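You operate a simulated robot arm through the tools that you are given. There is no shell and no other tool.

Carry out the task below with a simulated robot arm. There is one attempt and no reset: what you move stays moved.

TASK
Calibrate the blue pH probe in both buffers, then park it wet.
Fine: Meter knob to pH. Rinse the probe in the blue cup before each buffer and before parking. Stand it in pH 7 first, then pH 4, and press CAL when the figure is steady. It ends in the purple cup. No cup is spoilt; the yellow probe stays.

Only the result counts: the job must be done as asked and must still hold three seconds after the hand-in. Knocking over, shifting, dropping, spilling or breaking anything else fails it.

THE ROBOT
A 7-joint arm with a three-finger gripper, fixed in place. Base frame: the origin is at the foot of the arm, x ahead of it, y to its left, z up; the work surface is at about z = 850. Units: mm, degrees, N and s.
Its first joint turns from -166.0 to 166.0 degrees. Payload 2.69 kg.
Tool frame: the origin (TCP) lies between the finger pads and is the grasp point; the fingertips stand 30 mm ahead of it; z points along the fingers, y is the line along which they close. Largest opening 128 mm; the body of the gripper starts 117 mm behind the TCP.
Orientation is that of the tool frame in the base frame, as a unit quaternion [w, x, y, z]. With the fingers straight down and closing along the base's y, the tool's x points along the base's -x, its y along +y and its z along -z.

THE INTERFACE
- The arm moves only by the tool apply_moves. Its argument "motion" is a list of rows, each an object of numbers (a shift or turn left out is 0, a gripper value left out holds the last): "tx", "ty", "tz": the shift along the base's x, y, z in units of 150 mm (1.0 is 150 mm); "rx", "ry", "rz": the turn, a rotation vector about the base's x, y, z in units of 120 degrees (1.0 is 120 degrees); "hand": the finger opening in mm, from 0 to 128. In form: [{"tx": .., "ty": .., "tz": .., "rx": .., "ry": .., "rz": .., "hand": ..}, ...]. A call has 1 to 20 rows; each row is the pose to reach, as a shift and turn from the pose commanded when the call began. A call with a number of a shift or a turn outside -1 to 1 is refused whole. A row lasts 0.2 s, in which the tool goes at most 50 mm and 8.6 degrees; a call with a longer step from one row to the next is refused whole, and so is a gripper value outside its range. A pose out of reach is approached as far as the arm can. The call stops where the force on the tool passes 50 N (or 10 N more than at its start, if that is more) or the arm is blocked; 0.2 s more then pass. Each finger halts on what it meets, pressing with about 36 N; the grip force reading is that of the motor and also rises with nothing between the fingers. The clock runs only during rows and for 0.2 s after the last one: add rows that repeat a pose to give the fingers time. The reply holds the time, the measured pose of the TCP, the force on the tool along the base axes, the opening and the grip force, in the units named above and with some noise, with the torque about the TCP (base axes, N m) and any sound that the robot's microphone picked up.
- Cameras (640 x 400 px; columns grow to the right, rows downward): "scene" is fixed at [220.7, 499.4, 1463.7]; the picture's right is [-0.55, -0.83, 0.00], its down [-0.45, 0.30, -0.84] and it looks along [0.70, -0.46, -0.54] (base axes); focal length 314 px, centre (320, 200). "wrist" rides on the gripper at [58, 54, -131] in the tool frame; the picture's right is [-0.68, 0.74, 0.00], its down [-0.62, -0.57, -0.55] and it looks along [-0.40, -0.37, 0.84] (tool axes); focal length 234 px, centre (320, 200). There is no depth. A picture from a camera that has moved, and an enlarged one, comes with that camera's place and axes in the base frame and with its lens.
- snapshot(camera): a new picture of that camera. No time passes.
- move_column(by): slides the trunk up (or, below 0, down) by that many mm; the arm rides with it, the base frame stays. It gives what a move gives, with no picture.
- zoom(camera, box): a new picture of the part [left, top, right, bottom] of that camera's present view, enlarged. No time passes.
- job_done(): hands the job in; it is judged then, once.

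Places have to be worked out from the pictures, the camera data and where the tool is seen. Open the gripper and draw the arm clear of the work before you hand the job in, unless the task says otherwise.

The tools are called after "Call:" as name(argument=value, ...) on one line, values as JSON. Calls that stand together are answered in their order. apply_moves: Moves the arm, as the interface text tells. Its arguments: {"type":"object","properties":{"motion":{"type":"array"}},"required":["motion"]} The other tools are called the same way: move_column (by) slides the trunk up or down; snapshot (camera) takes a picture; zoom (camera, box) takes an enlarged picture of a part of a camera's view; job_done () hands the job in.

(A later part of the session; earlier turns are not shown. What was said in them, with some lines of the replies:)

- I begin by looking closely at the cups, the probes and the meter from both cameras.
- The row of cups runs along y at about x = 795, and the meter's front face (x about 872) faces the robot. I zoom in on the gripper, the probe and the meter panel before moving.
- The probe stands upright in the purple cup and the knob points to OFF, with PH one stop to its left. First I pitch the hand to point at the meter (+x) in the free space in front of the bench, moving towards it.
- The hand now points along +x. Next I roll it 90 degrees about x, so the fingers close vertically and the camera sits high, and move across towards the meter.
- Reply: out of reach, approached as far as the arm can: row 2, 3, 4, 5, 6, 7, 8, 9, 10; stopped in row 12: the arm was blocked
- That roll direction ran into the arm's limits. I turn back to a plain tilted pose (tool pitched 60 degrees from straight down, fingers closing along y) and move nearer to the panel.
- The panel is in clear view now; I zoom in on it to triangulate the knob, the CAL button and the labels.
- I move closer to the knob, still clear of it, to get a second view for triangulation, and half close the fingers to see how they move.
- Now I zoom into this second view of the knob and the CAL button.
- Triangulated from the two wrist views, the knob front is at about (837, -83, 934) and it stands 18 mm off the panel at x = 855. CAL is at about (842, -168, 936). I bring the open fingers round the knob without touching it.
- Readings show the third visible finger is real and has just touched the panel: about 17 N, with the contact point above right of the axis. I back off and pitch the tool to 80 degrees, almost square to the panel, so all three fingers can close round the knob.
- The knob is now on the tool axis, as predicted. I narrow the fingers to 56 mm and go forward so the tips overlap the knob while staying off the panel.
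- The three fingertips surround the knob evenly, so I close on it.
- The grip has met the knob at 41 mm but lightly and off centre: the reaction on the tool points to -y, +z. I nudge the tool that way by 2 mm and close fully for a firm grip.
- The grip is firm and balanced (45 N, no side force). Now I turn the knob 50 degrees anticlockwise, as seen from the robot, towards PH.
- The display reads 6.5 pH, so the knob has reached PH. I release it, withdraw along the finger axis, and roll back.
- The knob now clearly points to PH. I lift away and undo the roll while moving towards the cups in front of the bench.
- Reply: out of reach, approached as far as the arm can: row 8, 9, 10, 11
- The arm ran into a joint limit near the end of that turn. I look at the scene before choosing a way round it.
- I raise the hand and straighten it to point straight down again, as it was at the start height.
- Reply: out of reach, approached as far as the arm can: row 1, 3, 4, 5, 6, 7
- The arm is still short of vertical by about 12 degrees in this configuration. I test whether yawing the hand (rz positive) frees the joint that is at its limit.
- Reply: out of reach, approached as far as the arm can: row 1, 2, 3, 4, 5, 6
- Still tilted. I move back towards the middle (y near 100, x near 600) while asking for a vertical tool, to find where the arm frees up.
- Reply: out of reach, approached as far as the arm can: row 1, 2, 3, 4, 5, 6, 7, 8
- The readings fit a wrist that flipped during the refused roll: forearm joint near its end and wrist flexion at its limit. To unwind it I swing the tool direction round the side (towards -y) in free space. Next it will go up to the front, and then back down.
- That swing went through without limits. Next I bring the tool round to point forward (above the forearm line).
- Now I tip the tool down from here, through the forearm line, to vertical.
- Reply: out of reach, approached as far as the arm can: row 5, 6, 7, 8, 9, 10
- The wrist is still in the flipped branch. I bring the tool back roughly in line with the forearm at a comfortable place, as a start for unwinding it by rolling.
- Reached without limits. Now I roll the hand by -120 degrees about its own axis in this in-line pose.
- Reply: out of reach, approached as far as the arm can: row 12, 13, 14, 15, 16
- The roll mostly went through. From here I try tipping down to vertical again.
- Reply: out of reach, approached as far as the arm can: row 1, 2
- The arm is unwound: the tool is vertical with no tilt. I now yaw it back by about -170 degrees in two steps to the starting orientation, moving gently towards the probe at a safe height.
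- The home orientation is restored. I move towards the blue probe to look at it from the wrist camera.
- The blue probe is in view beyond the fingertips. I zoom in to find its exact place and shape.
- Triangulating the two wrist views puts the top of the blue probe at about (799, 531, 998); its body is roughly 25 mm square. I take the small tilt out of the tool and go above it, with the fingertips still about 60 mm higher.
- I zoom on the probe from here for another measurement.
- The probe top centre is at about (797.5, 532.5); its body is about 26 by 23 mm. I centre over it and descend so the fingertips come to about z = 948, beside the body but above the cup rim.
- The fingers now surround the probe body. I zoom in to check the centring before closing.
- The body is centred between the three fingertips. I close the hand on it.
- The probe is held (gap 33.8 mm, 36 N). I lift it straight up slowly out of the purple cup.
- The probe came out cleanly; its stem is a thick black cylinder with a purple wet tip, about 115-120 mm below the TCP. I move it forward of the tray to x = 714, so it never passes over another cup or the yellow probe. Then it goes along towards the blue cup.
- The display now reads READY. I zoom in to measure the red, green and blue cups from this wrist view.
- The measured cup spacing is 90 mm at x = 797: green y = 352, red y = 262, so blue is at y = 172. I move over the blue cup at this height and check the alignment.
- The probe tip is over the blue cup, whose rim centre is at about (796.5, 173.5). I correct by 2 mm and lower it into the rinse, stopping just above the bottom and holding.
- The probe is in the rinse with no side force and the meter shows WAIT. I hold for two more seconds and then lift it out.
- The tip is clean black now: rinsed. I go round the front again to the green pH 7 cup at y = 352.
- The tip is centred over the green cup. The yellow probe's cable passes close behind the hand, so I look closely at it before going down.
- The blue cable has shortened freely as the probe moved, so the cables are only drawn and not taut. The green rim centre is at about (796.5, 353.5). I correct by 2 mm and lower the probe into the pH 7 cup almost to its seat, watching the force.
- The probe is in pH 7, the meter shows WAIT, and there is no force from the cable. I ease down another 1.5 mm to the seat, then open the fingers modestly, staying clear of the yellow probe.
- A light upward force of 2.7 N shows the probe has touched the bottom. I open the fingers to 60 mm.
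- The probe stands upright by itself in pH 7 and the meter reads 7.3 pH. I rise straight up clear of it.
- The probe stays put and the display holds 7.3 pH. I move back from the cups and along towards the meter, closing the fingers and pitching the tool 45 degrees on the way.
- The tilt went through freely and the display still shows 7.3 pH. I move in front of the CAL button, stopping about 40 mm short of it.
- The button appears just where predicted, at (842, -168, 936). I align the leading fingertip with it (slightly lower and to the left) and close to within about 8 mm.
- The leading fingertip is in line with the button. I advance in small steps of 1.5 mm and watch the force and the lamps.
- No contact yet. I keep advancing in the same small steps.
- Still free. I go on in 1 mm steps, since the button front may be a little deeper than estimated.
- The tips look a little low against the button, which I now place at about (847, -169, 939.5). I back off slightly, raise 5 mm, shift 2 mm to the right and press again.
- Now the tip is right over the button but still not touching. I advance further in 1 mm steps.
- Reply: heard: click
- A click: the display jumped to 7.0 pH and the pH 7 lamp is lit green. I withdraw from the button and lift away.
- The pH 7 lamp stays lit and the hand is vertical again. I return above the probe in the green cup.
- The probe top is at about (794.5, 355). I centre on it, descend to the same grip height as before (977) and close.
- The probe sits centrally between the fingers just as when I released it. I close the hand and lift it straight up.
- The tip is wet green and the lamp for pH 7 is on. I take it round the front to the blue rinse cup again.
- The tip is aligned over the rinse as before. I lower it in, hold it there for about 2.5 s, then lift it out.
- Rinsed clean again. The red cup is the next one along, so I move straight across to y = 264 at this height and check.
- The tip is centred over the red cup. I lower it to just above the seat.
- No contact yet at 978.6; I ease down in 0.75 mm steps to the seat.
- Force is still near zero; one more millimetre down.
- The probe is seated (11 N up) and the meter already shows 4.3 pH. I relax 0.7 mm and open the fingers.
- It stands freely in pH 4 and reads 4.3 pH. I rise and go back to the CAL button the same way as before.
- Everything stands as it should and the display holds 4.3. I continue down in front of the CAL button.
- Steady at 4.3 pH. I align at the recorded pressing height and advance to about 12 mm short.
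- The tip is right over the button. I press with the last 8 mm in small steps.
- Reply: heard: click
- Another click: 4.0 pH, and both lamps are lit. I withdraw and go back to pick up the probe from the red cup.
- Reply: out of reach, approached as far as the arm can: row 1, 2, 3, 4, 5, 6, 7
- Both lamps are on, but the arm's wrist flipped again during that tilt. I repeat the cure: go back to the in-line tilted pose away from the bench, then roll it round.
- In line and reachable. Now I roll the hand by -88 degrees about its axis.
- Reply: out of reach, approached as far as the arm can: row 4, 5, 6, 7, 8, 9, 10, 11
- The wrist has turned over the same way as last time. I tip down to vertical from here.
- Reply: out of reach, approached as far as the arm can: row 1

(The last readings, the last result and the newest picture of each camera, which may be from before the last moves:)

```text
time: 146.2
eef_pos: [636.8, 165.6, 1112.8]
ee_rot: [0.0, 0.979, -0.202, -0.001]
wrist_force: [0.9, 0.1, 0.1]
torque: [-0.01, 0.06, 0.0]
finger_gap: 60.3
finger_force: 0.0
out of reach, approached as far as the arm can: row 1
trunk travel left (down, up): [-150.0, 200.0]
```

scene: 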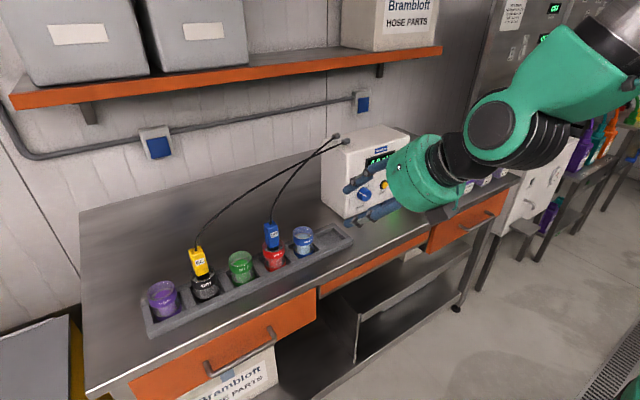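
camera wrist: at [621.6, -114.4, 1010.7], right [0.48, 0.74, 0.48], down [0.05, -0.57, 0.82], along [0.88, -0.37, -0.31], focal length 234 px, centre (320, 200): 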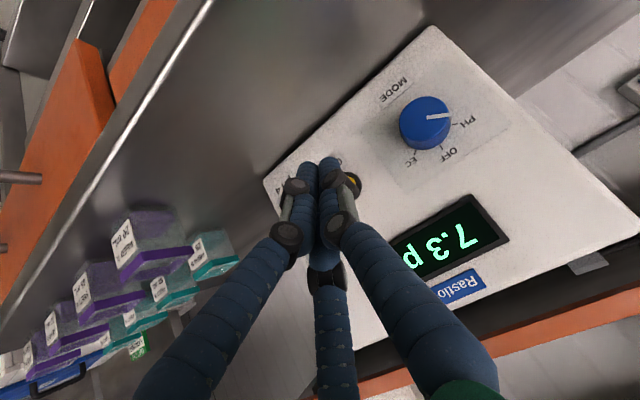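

Vertical again. I yaw back by -157 degrees in two steps to the usual orientation, moving towards the red cup at a safe height.

Call:
apply_moves(motion=[{"tx": 0.05, "tz": 0.01, "rz": -0.0653}, {"tx": 0.1, "tz": 0.02, "rz": -0.1306}, {"tx": 0.15, "tz": 0.03, "rz": -0.196}, {"tx": 0.2, "tz": 0.04, "rz": -0.261}, {"tx": 0.25, "ty": 0.05, "tz": 0.05, "rz": -0.3265}, {"tx": 0.3, "ty": 0.1, "tz": 0.05, "rz": -0.392}, {"tx": 0.35, "ty": 0.15, "tz": 0.05, "rz": -0.457}, {"tx": 0.4, "ty": 0.2, "tz": 0.05, "rz": -0.522}, {"tx": 0.45, "ty": 0.25, "tz": 0.05, "rz": -0.588}, {"tx": 0.5, "ty": 0.3, "tz": 0.05, "rz": -0.653}, {"tx": 0.5, "ty": 0.3, "tz": 0.05, "rz": -0.653}])

Call:
apply_moves(motion=[{"ty": 0.03, "rz": -0.0653}, {"ty": 0.06, "rz": -0.1306}, {"ty": 0.09, "rz": -0.196}, {"ty": 0.12, "rz": -0.261}, {"ty": 0.15, "rz": -0.3265}, {"ty": 0.18, "rz": -0.392}, {"ty": 0.21, "rz": -0.457}, {"ty": 0.25, "rz": -0.522}, {"ty": 0.3, "rz": -0.588}, {"ty": 0.35, "rz": -0.653}, {"ty": 0.35, "rz": -0.653}])

Call:
snapshot(camera="scene")

```text
time: 148.6
eef_pos: [711.6, 211.2, 1121.6]
ee_rot: [-0.001, -0.63, 0.776, 0.001]
wrist_force: [-0.8, 0.4, -0.6]
torque: [0.04, 0.03, -0.01]
finger_gap: 60.2
finger_force: 0.0
trunk travel left (down, up): [-150.0, 200.0]
```

```text
time: 151.0
eef_pos: [712.2, 263.9, 1122.8]
ee_rot: [0.0, 0.002, 1.0, 0.001]
wrist_force: [-0.7, 0.0, -0.1]
torque: [-0.04, 0.04, 0.0]
finger_gap: 59.9
finger_force: 0.1
trunk travel left (down, up): [-150.0, 200.0]
```

```text
taken
```

scene: 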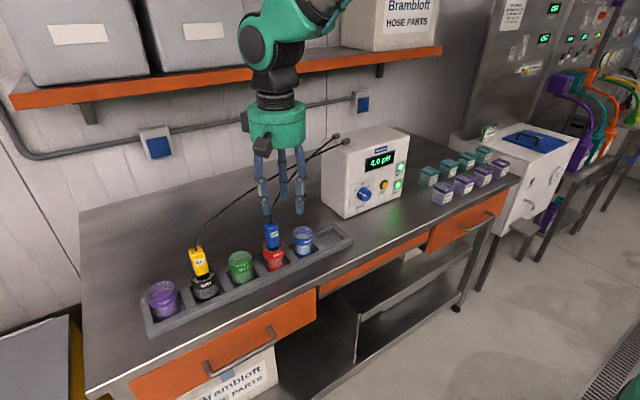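

Back in the usual orientation. I move over the probe in the red cup and check its position.

Call:
apply_moves(motion=[{"tx": 0.15}, {"tx": 0.3}, {"tx": 0.45}, {"tx": 0.553, "ty": 0.004}, {"tx": 0.553, "ty": 0.004}])

Call:
zoom(camera="wrist", box=[220, 60, 440, 240])

```text
time: 152.2
eef_pos: [794.3, 263.6, 1123.1]
ee_rot: [0.0, 0.001, 1.0, 0.0]
wrist_force: [-0.4, 0.3, 0.4]
torque: [0.04, 0.02, 0.0]
finger_gap: 60.2
finger_force: 0.1
trunk travel left (down, up): [-150.0, 200.0]
```

```text
2.22 times, centred on (330, 150) of wrist
camera zoom: at [735.4, 317.2, 1253.4], right [0.68, 0.73, 0.0], down [0.61, -0.57, 0.55], along [0.4, -0.37, -0.84], focal length 520 px, centre (298, 311)
```

zoom: 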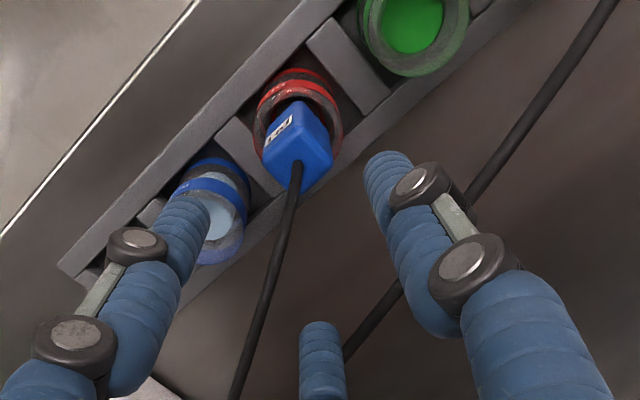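

The probe is where I left it. I descend to grip height and close.

Call:
apply_moves(motion=[{"ty": 0.008, "tz": -0.15}, {"ty": 0.008, "tz": -0.32}, {"ty": 0.008, "tz": -0.5}, {"ty": 0.008, "tz": -0.67}, {"ty": 0.008, "tz": -0.82}, {"ty": 0.008, "tz": -0.93}, {"ty": 0.008, "tz": -0.973}, {"ty": 0.008, "tz": -0.973}])

Call:
zoom(camera="wrist", box=[220, 60, 440, 260])

```text
time: 154.0
eef_pos: [794.6, 264.3, 976.3]
ee_rot: [0.0, 0.001, 1.0, 0.0]
wrist_force: [-0.3, -0.6, -0.2]
torque: [0.01, 0.02, -0.02]
finger_gap: 60.2
finger_force: 0.0
trunk travel left (down, up): [-150.0, 200.0]
```

```text
2.00 times, centred on (330, 160) of wrist
camera zoom: at [736.5, 317.9, 1107.2], right [0.68, 0.73, 0.0], down [0.61, -0.57, 0.55], along [0.4, -0.37, -0.84], focal length 468 px, centre (300, 280)
```

zoom: 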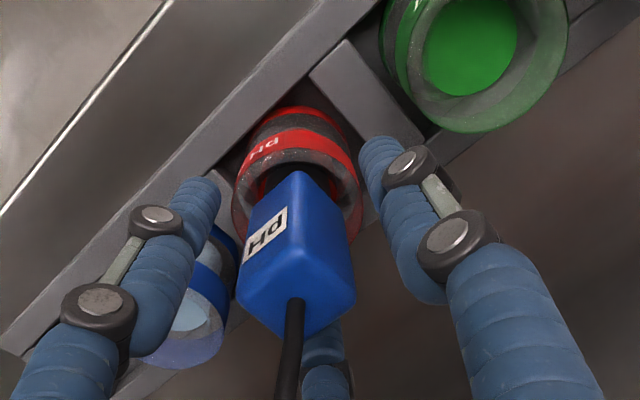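

Well centred. I close on it and lift it straight out.

Call:
apply_moves(motion=[{"hand": 40}, {"hand": 26}, {"hand": 12}, {"hand": 0}, {"hand": 0}, {"hand": 0}])

Call:
apply_moves(motion=[{"tz": 0.04}, {"tz": 0.1}, {"tz": 0.18}, {"tz": 0.28}, {"tz": 0.38}, {"tz": 0.5}, {"tz": 0.62}, {"tz": 0.74}, {"tz": 0.85}, {"tz": 0.92}, {"tz": 0.92}])

Call:
zoom(camera="wrist", box=[220, 60, 440, 240])

Call:
zoom(camera="scene", box=[150, 110, 420, 310])

```text
time: 155.4
eef_pos: [794.2, 264.9, 977.4]
ee_rot: [0.0, 0.002, 1.0, -0.001]
wrist_force: [0.3, 0.2, -0.5]
torque: [-0.01, -0.01, 0.01]
finger_gap: 33.9
finger_force: 35.9
trunk travel left (down, up): [-150.0, 200.0]
```

```text
time: 157.8
eef_pos: [791.8, 264.8, 1114.4]
ee_rot: [0.0, 0.002, 1.0, 0.0]
wrist_force: [-1.4, 0.2, -1.3]
torque: [0.03, -0.01, 0.01]
finger_gap: 33.8
finger_force: 36.6
trunk travel left (down, up): [-150.0, 200.0]
```

```text
2.22 times, centred on (330, 150) of wrist
camera zoom: at [734.9, 319.1, 1244.9], right [0.68, 0.73, 0.0], down [0.61, -0.57, 0.55], along [0.4, -0.37, -0.84], focal length 520 px, centre (298, 311)
```

zoom: 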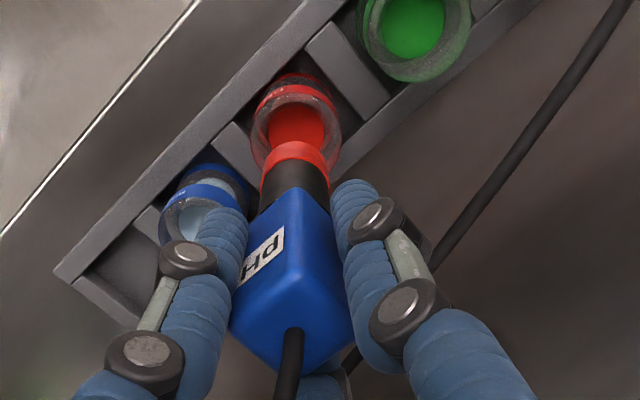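

```text
2.00 times, centred on (285, 210) of scene
camera zoom: at [220.7, 499.4, 1463.7], right [-0.55, -0.83, 0.0], down [-0.45, 0.3, -0.84], along [0.7, -0.46, -0.54], focal length 629 px, centre (390, 180)
```

zoom: 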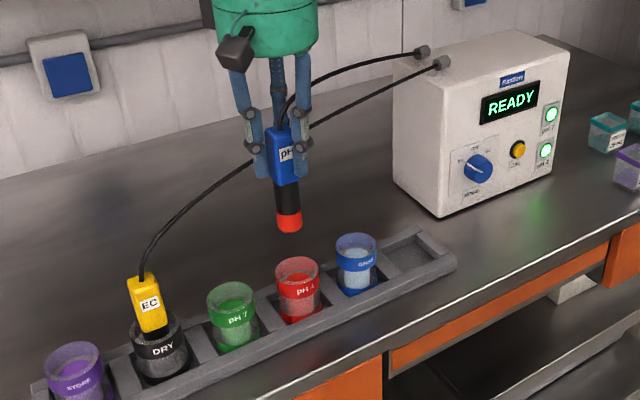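

The tip is red-wet and both lamps stay on. I move straight across to the neighbouring blue rinse cup.

Call:
apply_moves(motion=[{"tx": 0.004, "ty": -0.15}, {"tx": 0.01, "ty": -0.32}, {"tx": 0.016, "ty": -0.49}, {"tx": 0.018, "ty": -0.607}, {"tx": 0.018, "ty": -0.607}])

Call:
zoom(camera="wrist", box=[220, 60, 440, 240])

```text
time: 159.0
eef_pos: [798.5, 172.1, 1114.1]
ee_rot: [0.0, 0.002, 1.0, 0.001]
wrist_force: [-0.6, -0.2, -1.7]
torque: [0.01, 0.02, 0.0]
finger_gap: 33.8
finger_force: 36.1
trunk travel left (down, up): [-150.0, 200.0]
```

```text
2.22 times, centred on (330, 150) of wrist
camera zoom: at [739.4, 226.3, 1245.1], right [0.68, 0.73, 0.0], down [0.61, -0.57, 0.55], along [0.4, -0.37, -0.84], focal length 520 px, centre (298, 311)
```

zoom: 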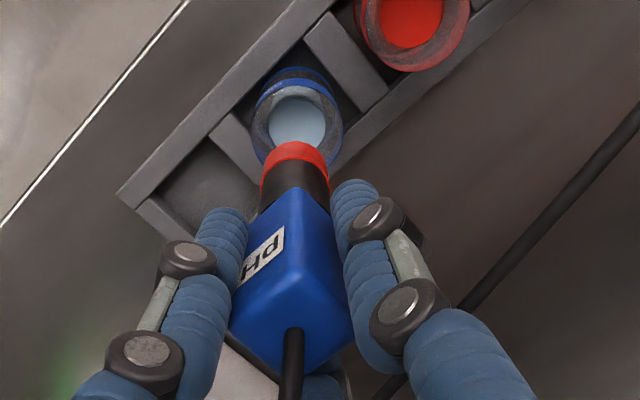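

Aligned over the rinse. I lower it in, hold, and lift out for the last rinse.

Call:
apply_moves(motion=[{"tx": -0.008, "ty": 0.008, "tz": -0.1}, {"tx": -0.008, "ty": 0.008, "tz": -0.2}, {"tx": -0.008, "ty": 0.008, "tz": -0.3}, {"tx": -0.008, "ty": 0.008, "tz": -0.4}, {"tx": -0.008, "ty": 0.008, "tz": -0.5}, {"tx": -0.008, "ty": 0.008, "tz": -0.6}, {"tx": -0.008, "ty": 0.008, "tz": -0.7}, {"tx": -0.008, "ty": 0.008, "tz": -0.79}, {"tx": -0.008, "ty": 0.008, "tz": -0.865}, {"tx": -0.008, "ty": 0.008, "tz": -0.865}, {"tx": -0.008, "ty": 0.008, "tz": -0.865}, {"tx": -0.008, "ty": 0.008, "tz": -0.865}, {"tx": -0.008, "ty": 0.008, "tz": -0.865}, {"tx": -0.008, "ty": 0.008, "tz": -0.865}, {"tx": -0.008, "ty": 0.008, "tz": -0.865}, {"tx": -0.008, "ty": 0.008, "tz": -0.865}, {"tx": -0.008, "ty": 0.008, "tz": -0.865}, {"tx": -0.008, "ty": 0.008, "tz": -0.865}, {"tx": -0.008, "ty": 0.008, "tz": -0.865}, {"tx": -0.008, "ty": 0.008, "tz": -0.865}])

Call:
apply_moves(motion=[{"tz": 0.0}, {"tz": 0.0}, {"tz": 0.0}, {"tz": 0.05}, {"tz": 0.13}, {"tz": 0.23}, {"tz": 0.34}, {"tz": 0.45}, {"tz": 0.57}, {"tz": 0.69}, {"tz": 0.8}, {"tz": 0.88}, {"tz": 0.88}])

Call:
zoom(camera="wrist", box=[220, 60, 440, 240])

Call:
zoom(camera="scene", box=[200, 110, 420, 290])

```text
time: 163.2
eef_pos: [796.9, 175.5, 984.3]
ee_rot: [0.001, 0.002, 1.0, 0.0]
wrist_force: [0.6, -0.9, 0.0]
torque: [0.01, 0.02, -0.02]
finger_gap: 33.8
finger_force: 36.1
trunk travel left (down, up): [-150.0, 200.0]
```

```text
time: 166.0
eef_pos: [795.9, 175.5, 1116.7]
ee_rot: [0.0, 0.001, 1.0, 0.0]
wrist_force: [0.0, 0.0, -0.3]
torque: [-0.01, -0.03, -0.02]
finger_gap: 33.8
finger_force: 35.9
trunk travel left (down, up): [-150.0, 200.0]
```

```text
2.22 times, centred on (330, 150) of wrist
camera zoom: at [738.6, 228.8, 1247.2], right [0.68, 0.73, 0.0], down [0.61, -0.57, 0.55], along [0.4, -0.37, -0.84], focal length 520 px, centre (298, 311)
```

zoom: 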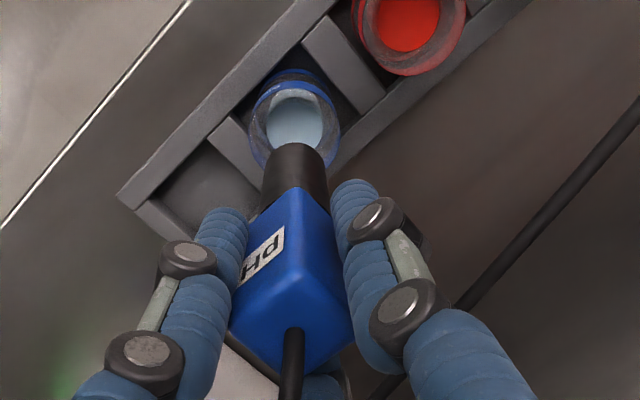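

```text
2.22 times, centred on (310, 200) of scene
camera zoom: at [220.7, 499.4, 1463.7], right [-0.55, -0.83, 0.0], down [-0.45, 0.3, -0.84], along [0.7, -0.46, -0.54], focal length 699 px, centre (342, 200)
```

zoom: 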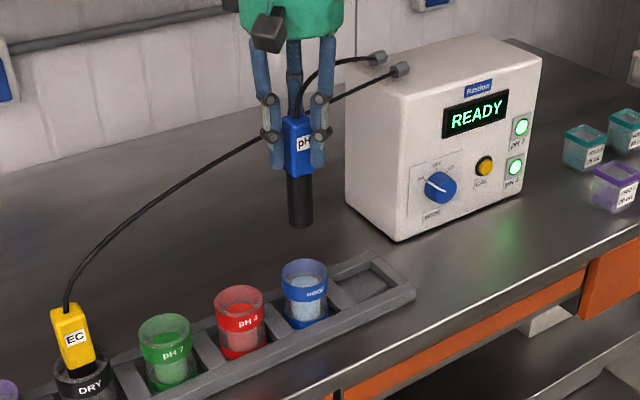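

Rinsed. Now I carry it round the front to the purple storage cup at y = 533.

Call:
apply_moves(motion=[{"tx": -0.16}, {"tx": -0.32}, {"tx": -0.48}, {"tx": -0.57, "ty": 0.05}, {"tx": -0.57, "ty": 0.22}, {"tx": -0.57, "ty": 0.42}, {"tx": -0.57, "ty": 0.62}, {"tx": -0.57, "ty": 0.82}, {"tx": -0.57, "ty": 1.0}, {"tx": -0.57, "ty": 1.0}])

Call:
apply_moves(motion=[{"ty": 0.2}, {"ty": 0.42}, {"ty": 0.64}, {"ty": 0.86}, {"ty": 1.0}, {"ty": 1.0}])

Call:
apply_moves(motion=[{"ty": 0.15}, {"ty": 0.3}, {"tx": 0.04, "ty": 0.385}, {"tx": 0.18, "ty": 0.385}, {"tx": 0.34, "ty": 0.385}, {"tx": 0.48, "ty": 0.385}, {"tx": 0.572, "ty": 0.385}, {"tx": 0.572, "ty": 0.385}])

Call:
zoom(camera="wrist", box=[220, 60, 440, 240])

Call:
zoom(camera="scene", box=[60, 150, 260, 340])

```text
time: 168.2
eef_pos: [709.0, 325.4, 1116.9]
ee_rot: [0.001, 0.002, 1.0, 0.0]
wrist_force: [-0.2, -0.6, -0.7]
torque: [-0.02, 0.0, -0.03]
finger_gap: 33.8
finger_force: 36.3
trunk travel left (down, up): [-150.0, 200.0]
```

```text
time: 169.6
eef_pos: [708.9, 475.5, 1118.1]
ee_rot: [0.0, 0.002, 1.0, 0.0]
wrist_force: [-1.0, 0.6, -0.7]
torque: [-0.04, -0.03, -0.02]
finger_gap: 34.0
finger_force: 36.1
trunk travel left (down, up): [-150.0, 200.0]
```

```text
time: 171.4
eef_pos: [795.1, 532.7, 1116.6]
ee_rot: [0.0, 0.002, 1.0, 0.0]
wrist_force: [-0.1, -0.5, -1.5]
torque: [0.01, 0.03, 0.03]
finger_gap: 33.7
finger_force: 35.7
trunk travel left (down, up): [-150.0, 200.0]
```

```text
2.22 times, centred on (330, 150) of wrist
camera zoom: at [736.8, 586.3, 1247.1], right [0.68, 0.73, 0.0], down [0.61, -0.57, 0.55], along [0.4, -0.37, -0.84], focal length 520 px, centre (298, 311)
```

zoom: 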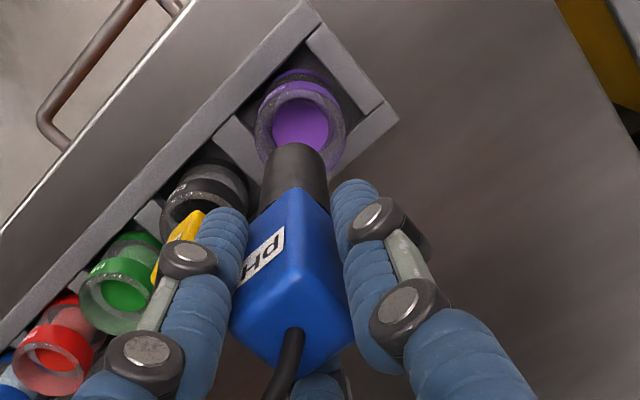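

```text
2.11 times, centred on (160, 245) of scene
camera zoom: at [220.7, 499.4, 1463.7], right [-0.55, -0.83, 0.0], down [-0.45, 0.3, -0.84], along [0.7, -0.46, -0.54], focal length 662 px, centre (657, 105)
```

zoom: 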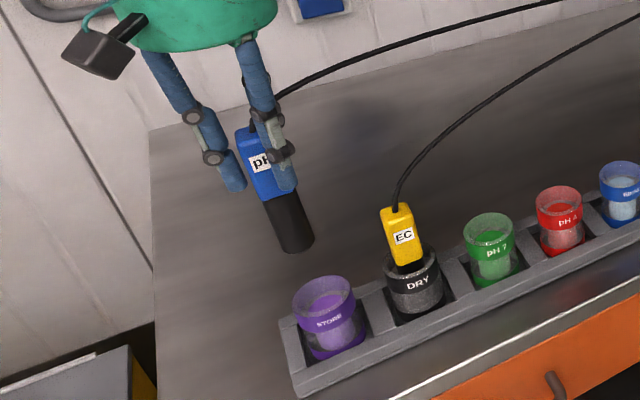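

The tip is centred over the purple cup. I lower it to just above the seat.

Call:
apply_moves(motion=[{"tx": 0.006, "ty": 0.007, "tz": -0.08}, {"tx": 0.006, "ty": 0.007, "tz": -0.17}, {"tx": 0.006, "ty": 0.007, "tz": -0.27}, {"tx": 0.006, "ty": 0.007, "tz": -0.37}, {"tx": 0.006, "ty": 0.007, "tz": -0.47}, {"tx": 0.006, "ty": 0.007, "tz": -0.57}, {"tx": 0.006, "ty": 0.007, "tz": -0.67}, {"tx": 0.006, "ty": 0.007, "tz": -0.76}, {"tx": 0.006, "ty": 0.007, "tz": -0.84}, {"tx": 0.006, "ty": 0.007, "tz": -0.89}, {"tx": 0.006, "ty": 0.007, "tz": -0.912}, {"tx": 0.006, "ty": 0.007, "tz": -0.912}])

Call:
apply_moves(motion=[{"tz": -0.006}, {"tz": -0.012}, {"tz": -0.012}])

```text
time: 174.0
eef_pos: [795.5, 535.1, 980.1]
ee_rot: [0.0, 0.001, 1.0, 0.001]
wrist_force: [-0.2, -0.7, -0.9]
torque: [-0.01, -0.02, -0.01]
finger_gap: 33.5
finger_force: 36.4
trunk travel left (down, up): [-150.0, 200.0]
```

```text
time: 174.8
eef_pos: [797.6, 533.6, 976.8]
ee_rot: [0.001, 0.002, 1.0, -0.001]
wrist_force: [0.6, -0.4, -0.6]
torque: [-0.03, -0.01, 0.02]
finger_gap: 33.6
finger_force: 36.1
trunk travel left (down, up): [-150.0, 200.0]
```

No contact yet at about 977; I ease down about a millimetre more to feel the seat.

Call:
apply_moves(motion=[{"tz": -0.005}, {"tz": -0.008}, {"tz": -0.008}])

```text
time: 175.6
eef_pos: [796.9, 535.2, 977.1]
ee_rot: [0.0, 0.003, 1.0, 0.001]
wrist_force: [0.4, 0.0, -0.3]
torque: [0.0, -0.01, 0.01]
finger_gap: 33.8
finger_force: 35.9
trunk travel left (down, up): [-150.0, 200.0]
```

Call:
apply_moves(motion=[{"tz": -0.005}, {"tz": -0.008}, {"tz": -0.008}])

```text
time: 176.4
eef_pos: [796.8, 533.6, 976.9]
ee_rot: [0.001, 0.002, 1.0, 0.001]
wrist_force: [-0.9, 0.9, 0.6]
torque: [0.06, 0.0, -0.03]
finger_gap: 34.1
finger_force: 36.1
trunk travel left (down, up): [-150.0, 200.0]
```

The force is only just starting to rise (0.6 N). One more small step down.

Call:
apply_moves(motion=[{"tz": -0.005}, {"tz": -0.005}, {"tz": -0.005}])

Call:
zoom(camera="scene", box=[80, 190, 260, 340])

```text
time: 177.2
eef_pos: [795.7, 535.0, 976.7]
ee_rot: [0.001, 0.003, 1.0, 0.001]
wrist_force: [-0.5, -1.4, 9.5]
torque: [-0.04, 0.09, -0.02]
finger_gap: 33.9
finger_force: 35.9
trunk travel left (down, up): [-150.0, 200.0]
```

```text
2.67 times, centred on (170, 265) of scene
camera zoom: at [220.7, 499.4, 1463.7], right [-0.55, -0.83, 0.0], down [-0.45, 0.3, -0.84], along [0.7, -0.46, -0.54], focal length 838 px, centre (720, 27)
```

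zoom: 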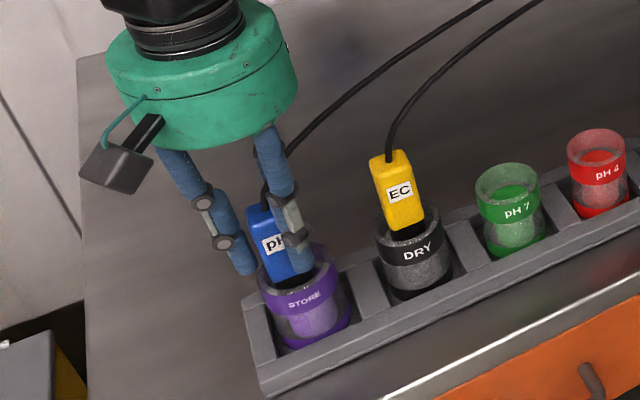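

The probe is seated in the purple cup (9.5 N). I relax slightly, open the fingers, and check that it stands.

Call:
apply_moves(motion=[{"tz": 0.005}, {"tz": 0.005, "hand": 38}, {"tz": 0.005, "hand": 44}, {"tz": 0.005, "hand": 52}, {"tz": 0.005, "hand": 62}, {"tz": 0.005, "hand": 62}, {"tz": 0.005, "hand": 62}])

Call:
zoom(camera="wrist", box=[220, 60, 440, 260])

Call:
zoom(camera="scene", box=[80, 190, 260, 340])

```text
time: 178.8
eef_pos: [797.4, 534.7, 975.7]
ee_rot: [0.0, 0.002, 1.0, 0.0]
wrist_force: [-0.7, 0.3, 0.0]
torque: [0.02, 0.0, -0.01]
finger_gap: 62.0
finger_force: 0.1
trunk travel left (down, up): [-150.0, 200.0]
```

```text
2.00 times, centred on (330, 160) of wrist
camera zoom: at [738.7, 588.1, 1106.7], right [0.68, 0.73, 0.0], down [0.61, -0.57, 0.55], along [0.4, -0.37, -0.84], focal length 468 px, centre (300, 280)
```

zoom: 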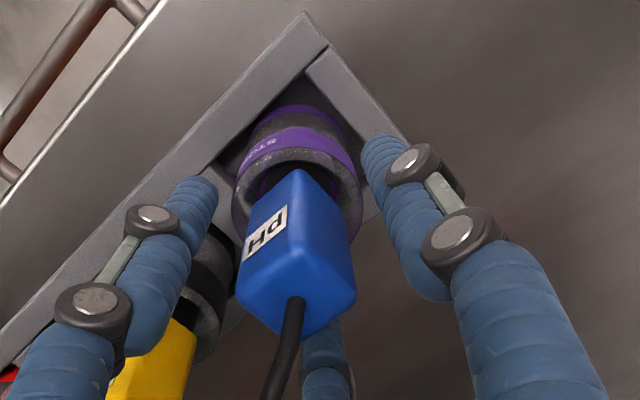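

```text
2.67 times, centred on (170, 265) of scene
camera zoom: at [220.7, 499.4, 1463.7], right [-0.55, -0.83, 0.0], down [-0.45, 0.3, -0.84], along [0.7, -0.46, -0.54], focal length 838 px, centre (720, 27)
```

zoom: 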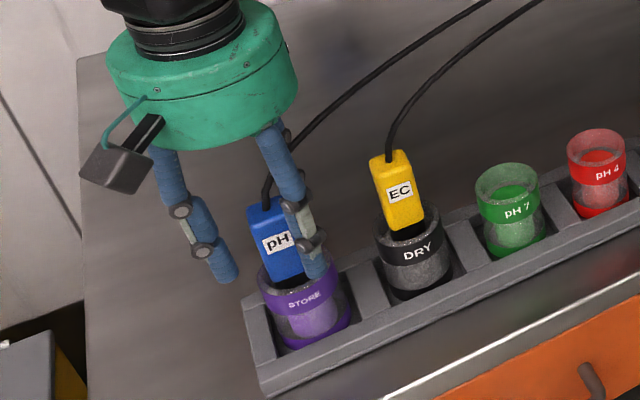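

The probe stands upright on its own in the purple cup. I rise straight up and draw the arm well back from the work.

Call:
apply_moves(motion=[{"tz": 0.1}, {"tz": 0.25}, {"tz": 0.42}, {"tz": 0.6}, {"tz": 0.78}, {"tz": 0.95}, {"tz": 0.95}])

Call:
apply_moves(motion=[{"tx": -0.15, "tz": 0.1}, {"tx": -0.35, "tz": 0.2}, {"tx": -0.55, "tz": 0.35}, {"tx": -0.75, "tz": 0.5}, {"tx": -0.9, "tz": 0.65}, {"tx": -1.0, "tz": 0.75}, {"tx": -1.0, "tz": 0.75}])

Call:
snapshot(camera="scene")

Call:
zoom(camera="scene", box=[130, 210, 360, 350])

Call:
zoom(camera="scene", box=[310, 110, 430, 220])

```text
time: 180.4
eef_pos: [794.8, 535.5, 1119.1]
ee_rot: [-0.001, 0.002, 1.0, 0.0]
wrist_force: [-0.8, -0.3, 0.2]
torque: [0.01, -0.02, -0.02]
finger_gap: 62.0
finger_force: 0.1
trunk travel left (down, up): [-150.0, 200.0]
```

```text
time: 182.0
eef_pos: [646.2, 534.6, 1230.7]
ee_rot: [0.0, 0.003, 1.0, 0.0]
wrist_force: [-0.4, 0.2, 0.1]
torque: [0.03, -0.04, 0.0]
finger_gap: 62.2
finger_force: 0.0
trunk travel left (down, up): [-150.0, 200.0]
```

```text
taken
```

scene: 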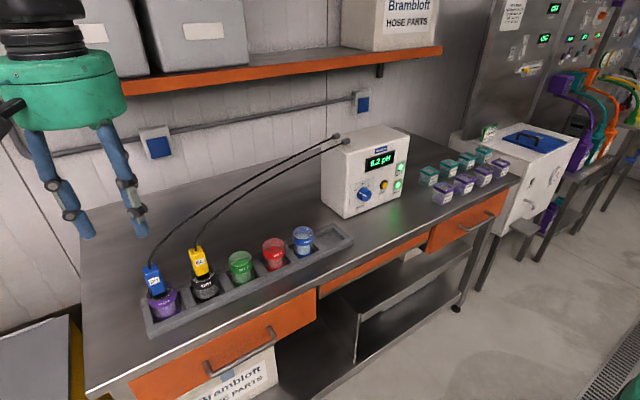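

```text
2.78 times, centred on (245, 280) of scene
camera zoom: at [220.7, 499.4, 1463.7], right [-0.55, -0.83, 0.0], down [-0.45, 0.3, -0.84], along [0.7, -0.46, -0.54], focal length 875 px, centre (529, -23)
```

zoom: 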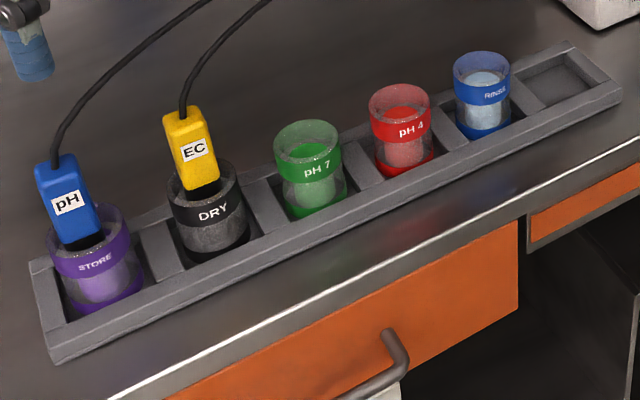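

```text
3.64 times, centred on (370, 165) of scene
camera zoom: at [220.7, 499.4, 1463.7], right [-0.55, -0.83, 0.0], down [-0.45, 0.3, -0.84], along [0.7, -0.46, -0.54], focal length 1143 px, centre (138, 327)
```

zoom: 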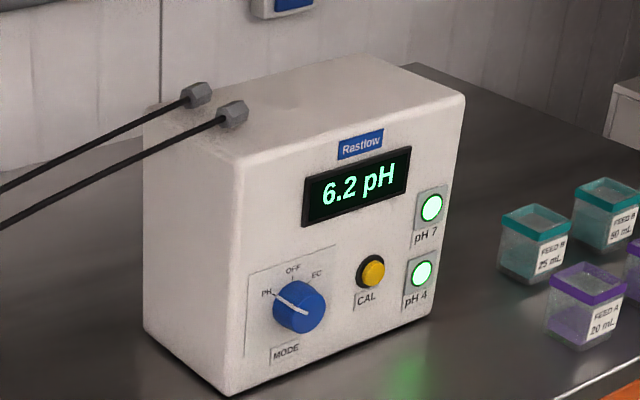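

Everything checks out: the probe stands in the purple cup, both calibration lamps are lit, and the knob is on pH. The cups and the yellow probe are in place, and the hand is open and withdrawn. I hand the job in.

Call:
job_done()

```text
The job is handed in.
```

The blue pH probe is calibrated in both buffers and parked back in the purple cup, and I have handed the job in. I don't have the judge's result.

- **Meter:** The knob is on pH, and both the pH 7 and pH 4 lamps are lit.
- **pH 7:** The reading had settled at 7.3 when I pressed CAL, and it went to 7.0.
- **pH 4:** The reading had settled at 4.3 when I pressed CAL, and it went to 4.0.
- **Rinses:** I dipped the probe in the blue cup before pH 7, before pH 4 and before parking. The coloured wet mark on the tip was gone each time.
- **Everything else:** The yellow probe was not touched and nothing was knocked or spilled. In the last picture the green and red cups look a pixel or two off their starting spots, about a millimetre, which may only be picture noise.
- **One contact:** Early on, a finger pressed the meter's front panel at about 17 N. The meter did not move.

The hand is open and drawn clear of the bench.
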